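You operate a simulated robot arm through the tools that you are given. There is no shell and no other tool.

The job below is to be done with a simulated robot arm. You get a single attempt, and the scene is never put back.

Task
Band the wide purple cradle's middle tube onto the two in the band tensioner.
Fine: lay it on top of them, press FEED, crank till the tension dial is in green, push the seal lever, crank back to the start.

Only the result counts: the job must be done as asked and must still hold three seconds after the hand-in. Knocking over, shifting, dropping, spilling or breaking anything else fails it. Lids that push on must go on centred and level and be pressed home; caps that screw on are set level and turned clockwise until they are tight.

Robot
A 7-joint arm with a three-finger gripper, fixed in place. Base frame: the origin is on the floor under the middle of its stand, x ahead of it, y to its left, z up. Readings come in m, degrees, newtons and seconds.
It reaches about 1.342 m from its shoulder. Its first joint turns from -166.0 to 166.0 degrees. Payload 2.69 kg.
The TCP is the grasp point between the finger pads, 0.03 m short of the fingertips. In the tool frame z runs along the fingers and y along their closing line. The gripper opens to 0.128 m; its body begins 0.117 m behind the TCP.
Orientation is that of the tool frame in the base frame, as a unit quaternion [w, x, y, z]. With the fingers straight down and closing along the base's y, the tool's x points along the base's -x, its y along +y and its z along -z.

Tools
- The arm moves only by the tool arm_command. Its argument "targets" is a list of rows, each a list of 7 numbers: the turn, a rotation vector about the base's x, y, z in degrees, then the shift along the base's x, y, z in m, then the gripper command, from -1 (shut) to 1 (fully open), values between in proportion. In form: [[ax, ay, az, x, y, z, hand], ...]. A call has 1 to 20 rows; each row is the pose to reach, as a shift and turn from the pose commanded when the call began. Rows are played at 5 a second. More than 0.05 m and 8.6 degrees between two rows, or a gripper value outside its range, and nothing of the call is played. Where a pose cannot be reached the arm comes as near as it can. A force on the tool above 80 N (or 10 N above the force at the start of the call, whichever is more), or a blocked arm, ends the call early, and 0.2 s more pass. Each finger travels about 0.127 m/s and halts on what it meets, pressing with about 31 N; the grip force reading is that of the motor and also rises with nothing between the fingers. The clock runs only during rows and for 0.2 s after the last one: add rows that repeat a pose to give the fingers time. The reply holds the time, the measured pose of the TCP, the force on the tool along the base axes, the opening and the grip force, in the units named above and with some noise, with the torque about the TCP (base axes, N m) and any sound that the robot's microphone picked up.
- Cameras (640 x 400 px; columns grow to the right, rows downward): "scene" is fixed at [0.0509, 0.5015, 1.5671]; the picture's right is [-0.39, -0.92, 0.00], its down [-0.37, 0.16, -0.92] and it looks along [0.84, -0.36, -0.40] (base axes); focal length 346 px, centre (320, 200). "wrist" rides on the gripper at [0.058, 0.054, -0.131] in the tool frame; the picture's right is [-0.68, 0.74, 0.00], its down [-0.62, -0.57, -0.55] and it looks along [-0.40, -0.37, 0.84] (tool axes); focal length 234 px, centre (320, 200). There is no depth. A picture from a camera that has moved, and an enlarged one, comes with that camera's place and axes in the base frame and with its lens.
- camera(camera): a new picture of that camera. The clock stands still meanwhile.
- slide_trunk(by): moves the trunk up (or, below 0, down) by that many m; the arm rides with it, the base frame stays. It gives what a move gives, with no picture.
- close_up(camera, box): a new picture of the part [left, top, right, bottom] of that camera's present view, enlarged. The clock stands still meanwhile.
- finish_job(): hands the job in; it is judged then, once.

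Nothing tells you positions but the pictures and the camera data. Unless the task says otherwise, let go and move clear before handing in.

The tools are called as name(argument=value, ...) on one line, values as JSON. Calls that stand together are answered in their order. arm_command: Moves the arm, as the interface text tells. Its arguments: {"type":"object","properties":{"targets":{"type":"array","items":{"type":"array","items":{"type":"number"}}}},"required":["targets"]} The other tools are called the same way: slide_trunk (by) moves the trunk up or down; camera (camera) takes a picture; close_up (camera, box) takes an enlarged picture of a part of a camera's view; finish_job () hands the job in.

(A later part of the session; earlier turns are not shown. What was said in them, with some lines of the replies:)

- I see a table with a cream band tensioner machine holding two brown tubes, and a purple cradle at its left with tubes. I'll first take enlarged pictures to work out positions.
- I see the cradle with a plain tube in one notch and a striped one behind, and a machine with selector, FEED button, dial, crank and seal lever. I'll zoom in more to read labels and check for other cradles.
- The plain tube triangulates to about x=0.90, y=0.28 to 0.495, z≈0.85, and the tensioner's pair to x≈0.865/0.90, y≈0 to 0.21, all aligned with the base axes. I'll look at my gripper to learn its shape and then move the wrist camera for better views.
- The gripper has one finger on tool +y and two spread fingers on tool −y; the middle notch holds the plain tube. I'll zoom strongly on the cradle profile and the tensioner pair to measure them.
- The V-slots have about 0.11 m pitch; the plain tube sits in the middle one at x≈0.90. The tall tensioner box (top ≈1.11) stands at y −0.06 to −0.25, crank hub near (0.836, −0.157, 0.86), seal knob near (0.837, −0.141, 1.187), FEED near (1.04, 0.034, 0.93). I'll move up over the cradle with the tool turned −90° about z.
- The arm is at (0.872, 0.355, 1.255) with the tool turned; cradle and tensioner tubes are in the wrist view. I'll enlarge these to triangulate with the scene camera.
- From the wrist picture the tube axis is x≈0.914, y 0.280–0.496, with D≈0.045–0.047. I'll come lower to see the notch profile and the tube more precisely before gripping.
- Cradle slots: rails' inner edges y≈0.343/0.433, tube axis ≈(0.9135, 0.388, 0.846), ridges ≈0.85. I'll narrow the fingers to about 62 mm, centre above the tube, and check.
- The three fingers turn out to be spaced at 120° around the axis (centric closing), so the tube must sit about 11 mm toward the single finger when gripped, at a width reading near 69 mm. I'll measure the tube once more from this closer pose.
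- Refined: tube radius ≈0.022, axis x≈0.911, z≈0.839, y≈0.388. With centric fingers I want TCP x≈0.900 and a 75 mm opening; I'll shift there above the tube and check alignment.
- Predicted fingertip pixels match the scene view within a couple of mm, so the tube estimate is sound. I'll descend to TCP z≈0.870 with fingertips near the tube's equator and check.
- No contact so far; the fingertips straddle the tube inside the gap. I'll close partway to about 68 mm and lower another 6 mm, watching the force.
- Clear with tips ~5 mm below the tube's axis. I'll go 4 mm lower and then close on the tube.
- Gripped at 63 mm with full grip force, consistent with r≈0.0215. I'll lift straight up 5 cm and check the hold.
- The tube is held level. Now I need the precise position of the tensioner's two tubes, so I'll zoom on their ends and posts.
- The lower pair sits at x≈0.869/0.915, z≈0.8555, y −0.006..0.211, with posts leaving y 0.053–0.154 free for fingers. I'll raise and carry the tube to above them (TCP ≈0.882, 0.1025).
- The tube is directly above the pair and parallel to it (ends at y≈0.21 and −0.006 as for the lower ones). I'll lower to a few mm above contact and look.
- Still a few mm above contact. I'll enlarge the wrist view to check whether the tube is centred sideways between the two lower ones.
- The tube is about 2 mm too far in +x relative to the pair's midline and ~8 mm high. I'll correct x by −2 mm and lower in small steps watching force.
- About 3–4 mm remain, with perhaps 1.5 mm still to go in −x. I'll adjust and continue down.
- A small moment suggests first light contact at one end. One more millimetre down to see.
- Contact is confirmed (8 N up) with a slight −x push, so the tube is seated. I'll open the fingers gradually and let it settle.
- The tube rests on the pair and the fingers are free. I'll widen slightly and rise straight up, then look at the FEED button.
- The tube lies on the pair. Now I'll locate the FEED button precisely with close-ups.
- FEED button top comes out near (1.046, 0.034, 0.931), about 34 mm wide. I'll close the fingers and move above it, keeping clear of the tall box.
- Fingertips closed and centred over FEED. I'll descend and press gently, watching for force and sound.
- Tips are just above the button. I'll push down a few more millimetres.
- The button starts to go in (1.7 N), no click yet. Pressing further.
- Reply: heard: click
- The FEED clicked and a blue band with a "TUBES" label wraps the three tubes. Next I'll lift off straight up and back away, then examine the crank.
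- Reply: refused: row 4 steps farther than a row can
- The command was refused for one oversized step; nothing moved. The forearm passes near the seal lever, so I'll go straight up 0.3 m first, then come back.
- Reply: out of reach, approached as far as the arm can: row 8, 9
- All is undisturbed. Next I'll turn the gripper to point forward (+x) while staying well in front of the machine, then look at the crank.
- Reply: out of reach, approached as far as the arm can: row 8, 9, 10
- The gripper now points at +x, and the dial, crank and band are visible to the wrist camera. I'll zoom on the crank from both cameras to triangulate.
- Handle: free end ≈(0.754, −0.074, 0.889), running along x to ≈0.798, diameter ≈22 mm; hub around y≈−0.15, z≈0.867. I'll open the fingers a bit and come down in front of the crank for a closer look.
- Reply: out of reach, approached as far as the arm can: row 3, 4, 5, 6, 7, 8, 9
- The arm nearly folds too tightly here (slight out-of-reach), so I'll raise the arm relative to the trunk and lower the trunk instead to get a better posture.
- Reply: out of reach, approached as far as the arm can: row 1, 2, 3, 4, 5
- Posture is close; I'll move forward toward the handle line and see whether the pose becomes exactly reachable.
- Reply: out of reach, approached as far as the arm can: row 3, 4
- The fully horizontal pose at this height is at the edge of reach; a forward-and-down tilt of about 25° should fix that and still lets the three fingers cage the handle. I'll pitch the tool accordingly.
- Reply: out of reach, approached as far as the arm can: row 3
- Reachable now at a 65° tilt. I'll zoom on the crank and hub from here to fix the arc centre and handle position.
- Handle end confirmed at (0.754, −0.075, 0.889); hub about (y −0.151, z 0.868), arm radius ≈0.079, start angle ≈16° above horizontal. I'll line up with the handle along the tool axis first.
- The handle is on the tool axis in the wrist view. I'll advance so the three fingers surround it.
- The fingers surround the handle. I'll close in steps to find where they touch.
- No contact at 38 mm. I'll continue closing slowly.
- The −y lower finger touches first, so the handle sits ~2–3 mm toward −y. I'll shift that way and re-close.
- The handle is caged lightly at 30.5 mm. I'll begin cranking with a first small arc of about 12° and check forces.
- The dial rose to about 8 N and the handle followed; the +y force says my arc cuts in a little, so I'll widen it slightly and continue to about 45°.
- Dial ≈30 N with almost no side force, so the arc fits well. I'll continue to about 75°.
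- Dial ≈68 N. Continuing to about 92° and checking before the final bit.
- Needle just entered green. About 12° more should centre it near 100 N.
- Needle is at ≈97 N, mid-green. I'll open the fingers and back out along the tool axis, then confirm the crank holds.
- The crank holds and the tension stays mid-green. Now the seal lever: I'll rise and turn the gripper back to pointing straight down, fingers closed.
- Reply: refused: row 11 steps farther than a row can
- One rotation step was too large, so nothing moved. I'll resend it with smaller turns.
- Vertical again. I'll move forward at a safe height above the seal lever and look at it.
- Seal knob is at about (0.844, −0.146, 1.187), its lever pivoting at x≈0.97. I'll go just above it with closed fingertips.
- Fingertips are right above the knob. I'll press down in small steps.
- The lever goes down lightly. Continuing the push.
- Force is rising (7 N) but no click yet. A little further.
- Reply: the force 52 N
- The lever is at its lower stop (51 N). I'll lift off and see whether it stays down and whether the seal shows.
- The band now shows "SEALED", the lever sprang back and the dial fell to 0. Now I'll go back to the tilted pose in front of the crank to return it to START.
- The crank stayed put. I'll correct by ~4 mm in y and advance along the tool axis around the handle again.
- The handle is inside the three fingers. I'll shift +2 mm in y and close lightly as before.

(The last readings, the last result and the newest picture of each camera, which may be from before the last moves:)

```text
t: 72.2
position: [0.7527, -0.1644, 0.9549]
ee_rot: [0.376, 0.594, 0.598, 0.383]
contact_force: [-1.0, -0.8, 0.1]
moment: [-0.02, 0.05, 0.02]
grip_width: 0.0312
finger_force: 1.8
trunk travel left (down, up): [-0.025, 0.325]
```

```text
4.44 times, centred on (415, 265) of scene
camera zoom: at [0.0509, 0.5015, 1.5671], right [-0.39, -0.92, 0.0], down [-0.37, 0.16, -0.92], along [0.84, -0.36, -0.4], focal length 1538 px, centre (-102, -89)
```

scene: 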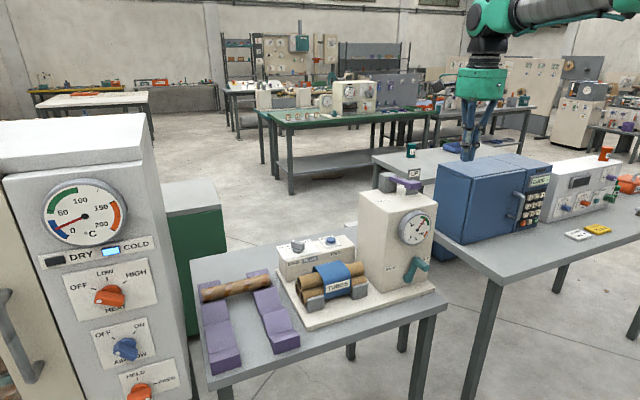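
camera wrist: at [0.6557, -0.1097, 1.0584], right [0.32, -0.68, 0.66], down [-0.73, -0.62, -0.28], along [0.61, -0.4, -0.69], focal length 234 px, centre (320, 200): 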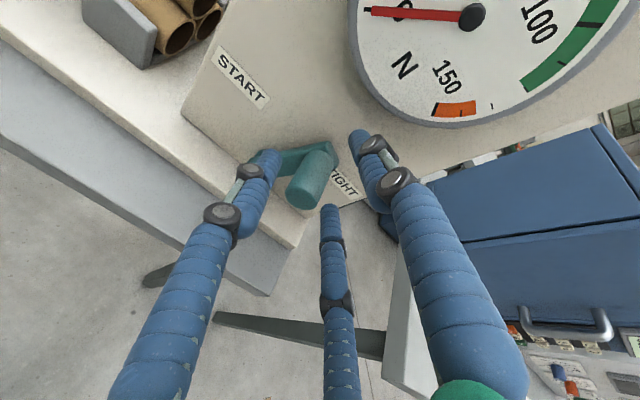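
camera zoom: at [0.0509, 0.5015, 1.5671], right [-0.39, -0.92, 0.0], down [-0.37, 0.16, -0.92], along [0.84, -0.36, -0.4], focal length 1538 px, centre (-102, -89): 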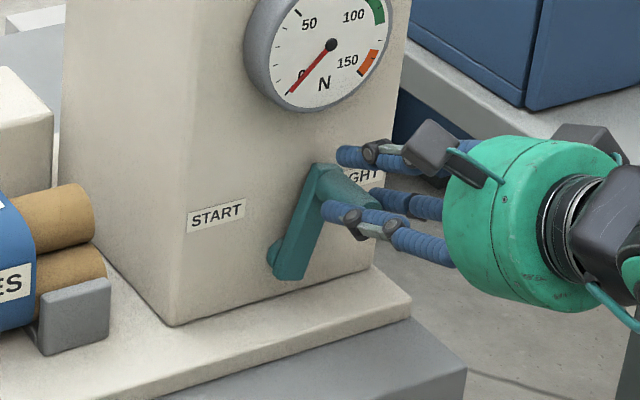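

Caged again with negligible force. I'll crank back along the fitted arc, first to about 60°.

arm_command(targets=[[0, 0, 0, 0, 0.004, 0.002, -0.55], [0, 0, 0, 0, 0.0085, 0.0035, -0.55], [0, 0, 0, 0, 0.0192, 0.0035, -0.55], [0, 0, 0, 0, 0.0297, 0.0021, -0.55], [0, 0, 0, 0, 0.0399, -0.0012, -0.55], [0, 0, 0, 0, 0.0495, -0.0058, -0.55], [0, 0, 0, 0, 0.0495, -0.0058, -0.55]])

close_up(camera="scene", box=[370, 220, 460, 310])

close_up(camera="wrist", box=[240, 80, 440, 240])

```text
t: 73.8
position: [0.751, -0.1138, 0.9483]
ee_rot: [0.377, 0.594, 0.598, 0.383]
contact_force: [0.3, 0.6, -0.1]
moment: [0.03, 0.04, 0.0]
grip_width: 0.0308
finger_force: 1.5
trunk travel left (down, up): [-0.025, 0.325]
```

```text
4.44 times, centred on (415, 265) of scene
camera zoom: at [0.0509, 0.5015, 1.5671], right [-0.39, -0.92, 0.0], down [-0.37, 0.16, -0.92], along [0.84, -0.36, -0.4], focal length 1538 px, centre (-102, -89)
```

zoom: 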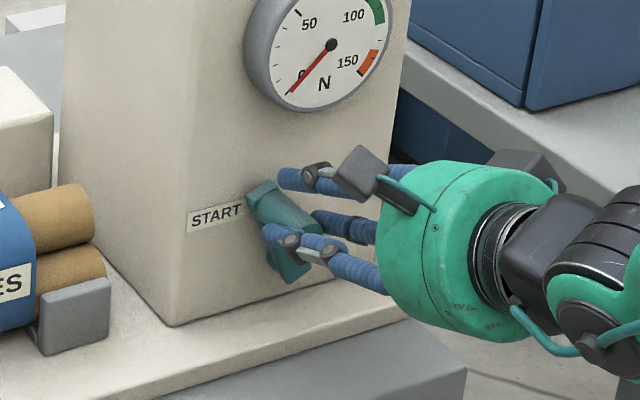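

```text
2.50 times, centred on (340, 160) of wrist
camera zoom: at [0.6544, -0.0566, 1.0527], right [0.32, -0.68, 0.66], down [-0.73, -0.62, -0.28], along [0.61, -0.39, -0.69], focal length 585 px, centre (270, 300)
```

zoom: 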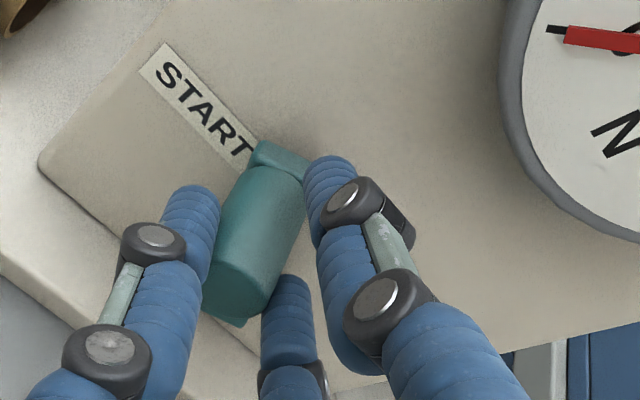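

Following well. Continuing down to about 20°, then I'll approach the stop slowly.

arm_command(targets=[[0, 0, 0, 0, 0.0088, -0.006, -0.55], [0, 0, 0, 0, 0.0167, -0.0132, -0.55], [0, 0, 0, 0, 0.0236, -0.0213, -0.55], [0, 0, 0, 0, 0.0292, -0.0304, -0.55], [0, 0, 0, 0, 0.0316, -0.035, -0.55], [0, 0, 0, 0, 0.0336, -0.0401, -0.55], [0, 0, 0, 0, 0.0336, -0.0401, -0.55]])

close_up(camera="scene", box=[370, 240, 450, 310])

close_up(camera="wrist", box=[240, 80, 440, 240])

```text
t: 75.3
position: [0.7537, -0.0811, 0.9081]
ee_rot: [0.377, 0.593, 0.599, 0.384]
contact_force: [2.0, 2.3, 0.0]
moment: [0.07, -0.01, 0.03]
grip_width: 0.0299
finger_force: 0.9
trunk travel left (down, up): [-0.025, 0.325]
```

```text
5.71 times, centred on (410, 275) of scene
camera zoom: at [0.0509, 0.5015, 1.5671], right [-0.39, -0.92, 0.0], down [-0.37, 0.16, -0.92], along [0.84, -0.36, -0.4], focal length 1978 px, centre (-194, -229)
```

zoom: 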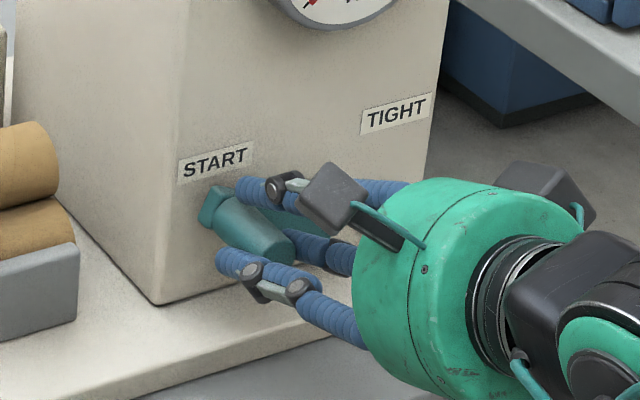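

```text
2.50 times, centred on (340, 160) of wrist
camera zoom: at [0.6553, -0.0236, 1.0124], right [0.32, -0.68, 0.67], down [-0.73, -0.62, -0.28], along [0.61, -0.39, -0.69], focal length 585 px, centre (270, 300)
```

zoom: 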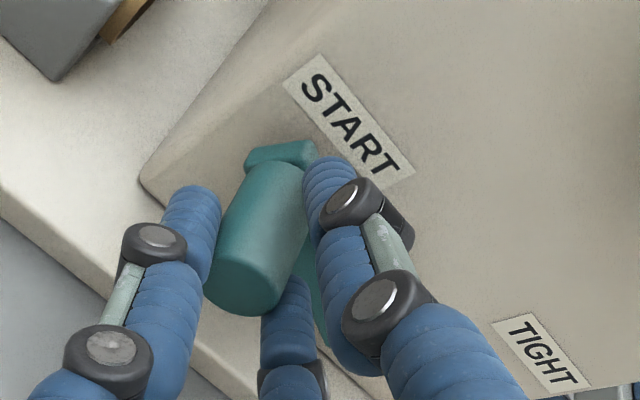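

A few degrees remain. I'll go the rest of the way and press gently toward the stop.

arm_command(targets=[[0, 0, 0, 0, 0.0012, -0.003, -0.55], [0, 0, 0, 0, 0.002, -0.006, -0.55], [0, 0, 0, 0, 0.0026, -0.009, -0.55], [0, 0, 0, 0, 0.0026, -0.009, -0.55]])

close_up(camera="scene", box=[370, 240, 450, 310])

```text
t: 76.3
position: [0.7518, -0.0784, 0.899]
ee_rot: [0.377, 0.594, 0.599, 0.383]
contact_force: [-0.5, 1.8, 0.0]
moment: [0.03, -0.01, 0.01]
grip_width: 0.03
finger_force: 0.3
trunk travel left (down, up): [-0.025, 0.325]
```

```text
5.71 times, centred on (410, 275) of scene
camera zoom: at [0.0509, 0.5015, 1.5671], right [-0.39, -0.92, 0.0], down [-0.37, 0.16, -0.92], along [0.84, -0.36, -0.4], focal length 1978 px, centre (-194, -229)
```

zoom: 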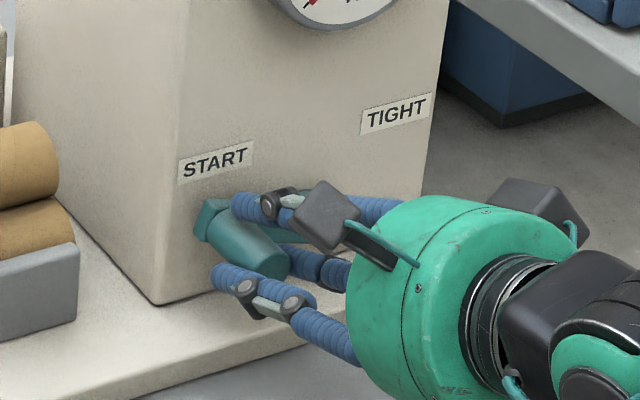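

Nearly back; the handle end still looks ~5 mm higher than at the start. I'll push down a bit more until the stop is felt.

arm_command(targets=[[0, 0, 0, 0, 0.0004, -0.002, -0.55], [0, 0, 0, 0, 0.0007, -0.004, -0.55], [0, 0, 0, 0, 0.001, -0.006, -0.55], [0, 0, 0, 0, 0.001, -0.006, -0.55]])

close_up(camera="scene", box=[370, 240, 450, 310])

```text
t: 77.3
position: [0.753, -0.0777, 0.8933]
ee_rot: [0.376, 0.594, 0.599, 0.383]
contact_force: [-0.4, 0.7, -0.2]
moment: [0.01, -0.11, 0.01]
grip_width: 0.03
finger_force: 8.4
trunk travel left (down, up): [-0.025, 0.325]
```

```text
5.71 times, centred on (410, 275) of scene
camera zoom: at [0.0509, 0.5015, 1.5671], right [-0.39, -0.92, 0.0], down [-0.37, 0.16, -0.92], along [0.84, -0.36, -0.4], focal length 1978 px, centre (-194, -229)
```

zoom: 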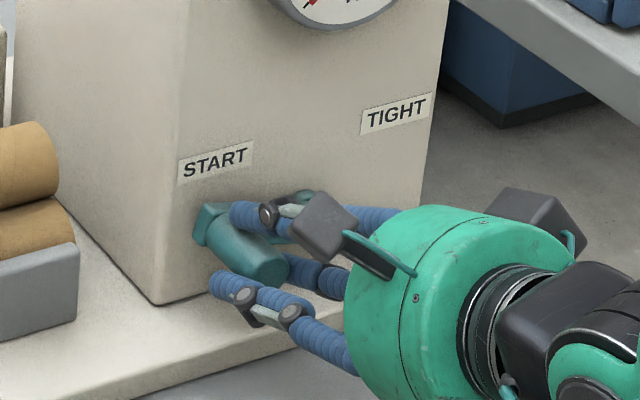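

It looks almost identical to the original start view, and the fingers begin to feel resistance. One more small push to make sure it is against the stop.

arm_command(targets=[[0, 0, 0, 0, 0, -0.0015, -0.55], [0, 0, 0, 0, 0, -0.003, -0.55], [0, 0, 0, 0, 0, -0.003, -0.55]])

close_up(camera="scene", box=[370, 240, 450, 310])

```text
t: 78.2
position: [0.7524, -0.0773, 0.8929]
ee_rot: [0.377, 0.594, 0.599, 0.383]
contact_force: [-1.1, -1.8, 7.4]
moment: [0.02, -0.25, -0.12]
grip_width: 0.0332
finger_force: 3.4
trunk travel left (down, up): [-0.025, 0.325]
```

```text
5.71 times, centred on (410, 275) of scene
camera zoom: at [0.0509, 0.5015, 1.5671], right [-0.39, -0.92, 0.0], down [-0.37, 0.16, -0.92], along [0.84, -0.36, -0.4], focal length 1978 px, centre (-194, -229)
```

zoom: 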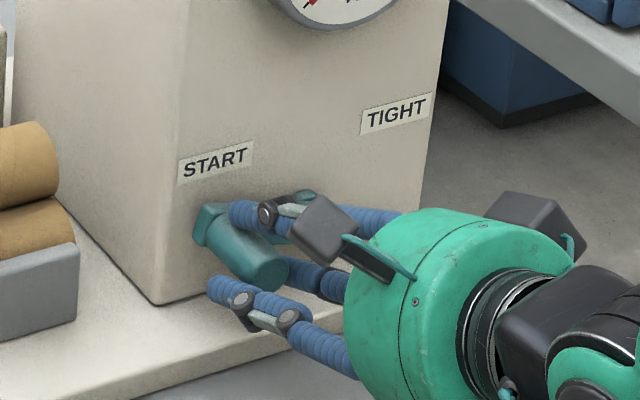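

7 N of resistance: the crank is against its start stop. I'll open and back out along the tool axis, then compare.

arm_command(targets=[[0, 0, 0, 0, 0, 0, -0.45], [0, 0, 0, 0, 0, 0.002, -0.3], [0, 0, 0, 0, 0, 0.004, -0.1], [0, 0, 0, 0, 0, 0.004, -0.1], [0, 0, 0, -0.0136, 0, 0.0103, -0.1], [0, 0, 0, -0.0362, 0, 0.0209, -0.1], [0, 0, 0, -0.0634, 0, 0.0336, -0.1], [0, 0, 0, -0.0997, 0, 0.0505, -0.1], [0, 0, 0, -0.12, 0, 0.08, -0.1], [0, 0, 0, -0.12, 0, 0.12, -0.1], [0, 0, 0, -0.12, 0, 0.12, -0.1]])

close_up(camera="scene", box=[370, 240, 450, 310])

camera(camera="wrist")

camera(camera="scene")

```text
t: 80.5
position: [0.6333, -0.0772, 1.0113]
ee_rot: [0.377, 0.593, 0.599, 0.383]
contact_force: [0.1, -0.8, -0.2]
moment: [0.0, 0.04, 0.01]
grip_width: 0.0579
finger_force: 0.0
trunk travel left (down, up): [-0.025, 0.325]
```

```text
5.71 times, centred on (410, 275) of scene
camera zoom: at [0.0509, 0.5015, 1.5671], right [-0.39, -0.92, 0.0], down [-0.37, 0.16, -0.92], along [0.84, -0.36, -0.4], focal length 1978 px, centre (-194, -229)
```

zoom: 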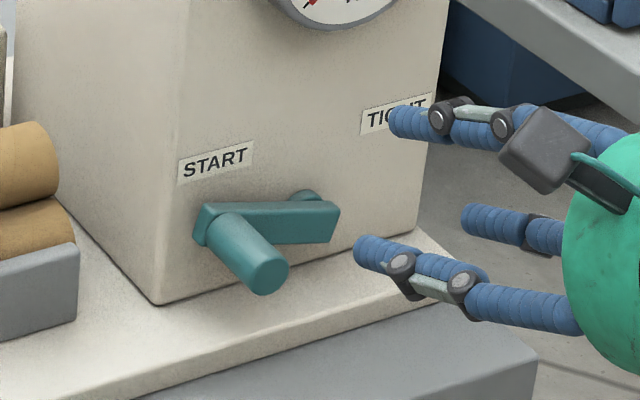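

```text
taken
camera wrist: at [0.5356, -0.0206, 1.115], right [0.32, -0.68, 0.67], down [-0.73, -0.62, -0.28], along [0.61, -0.4, -0.69], focal length 234 px, centre (320, 200)
```

wrist: 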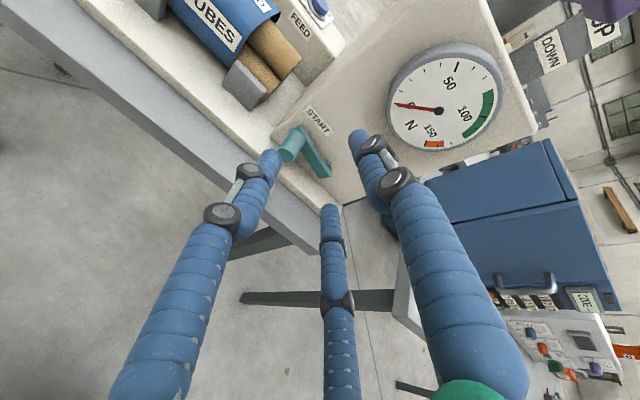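

```text
taken
```

scene: 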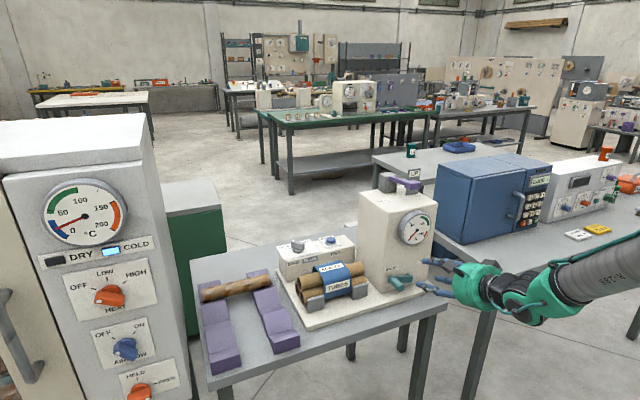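

The crank is back exactly at its start position. I'll back further away and take a last look at the banded tubes.

arm_command(targets=[[0, 0, 0, -0.01, 0, 0.04, 0], [0, 0, 0, -0.02, 0, 0.08, 0], [0, 0, 0, -0.03, 0, 0.12, 0], [0, 0, 0, -0.03, 0, 0.16, 0], [0, 0, 0, -0.03, 0, 0.16, 0]])

close_up(camera="scene", box=[180, 220, 460, 395])

close_up(camera="scene", box=[280, 250, 380, 310])

close_up(camera="scene", box=[360, 150, 450, 310])

```text
t: 81.8
position: [0.6025, -0.0771, 1.1699]
ee_rot: [0.377, 0.594, 0.599, 0.383]
contact_force: [0.3, -0.7, 0.4]
moment: [0.02, -0.02, 0.02]
grip_width: 0.0639
finger_force: 0.0
trunk travel left (down, up): [-0.025, 0.325]
```

```text
2.29 times, centred on (320, 308) of scene
camera zoom: at [0.0509, 0.5015, 1.5671], right [-0.39, -0.92, 0.0], down [-0.37, 0.16, -0.92], along [0.84, -0.36, -0.4], focal length 791 px, centre (320, -46)
```

zoom: 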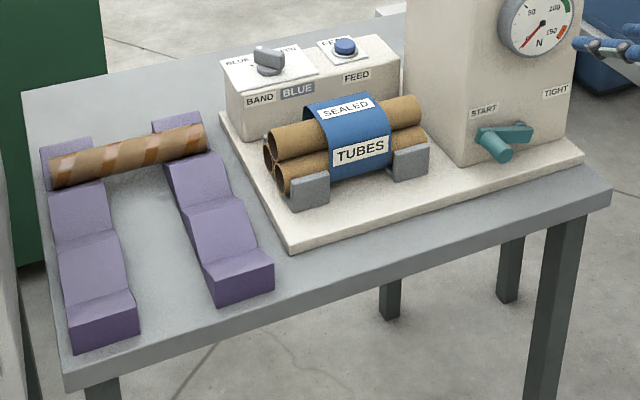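

```text
6.40 times, centred on (330, 280) of scene
camera zoom: at [0.0509, 0.5015, 1.5671], right [-0.39, -0.92, 0.0], down [-0.37, 0.16, -0.92], along [0.84, -0.36, -0.4], focal length 2215 px, centre (256, -312)
```

zoom: 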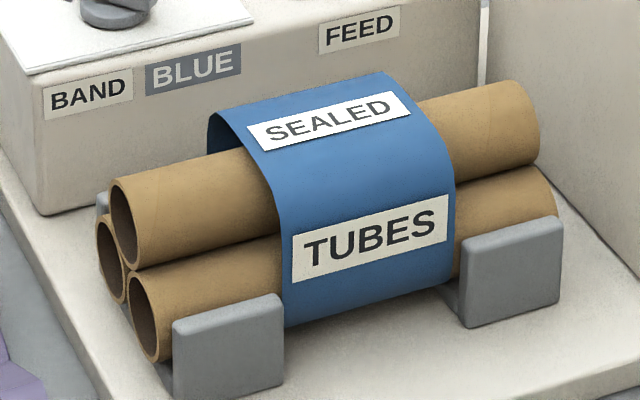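

```text
2.50 times, centred on (405, 230) of scene
camera zoom: at [0.0509, 0.5015, 1.5671], right [-0.39, -0.92, 0.0], down [-0.37, 0.16, -0.92], along [0.84, -0.36, -0.4], focal length 865 px, centre (108, 125)
```

zoom: 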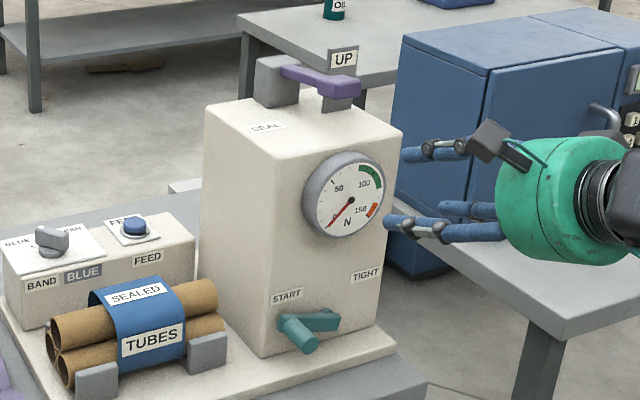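

Three tubes are banded and marked SEALED, the dial reads 0, and the crank is at START. The seal lever is up, the cradle and striped tube haven't moved, and the gripper is clear, so I'm handing in.

finish_job()

```text
The job is handed in.
```

The cradle's middle tube is now banded on top of the two in the tensioner, and I've handed the job in. No verdict came back.

- **Band:** pressing FEED fed a blue band around all three tubes. The selector was already on BLUE and I left it there. I cranked until the dial read about 97 N, mid-green, and let go. The tension held.
- **Seal:** I pushed the seal lever to its stop. The band now shows "SEALED", the lever sprang back up and the dial dropped to 0.
- **Crank:** it is back against its START stop, and its position matches the first picture.

In the last pictures the cradle and the striped tube looked undisturbed, and the gripper was clear of the table.
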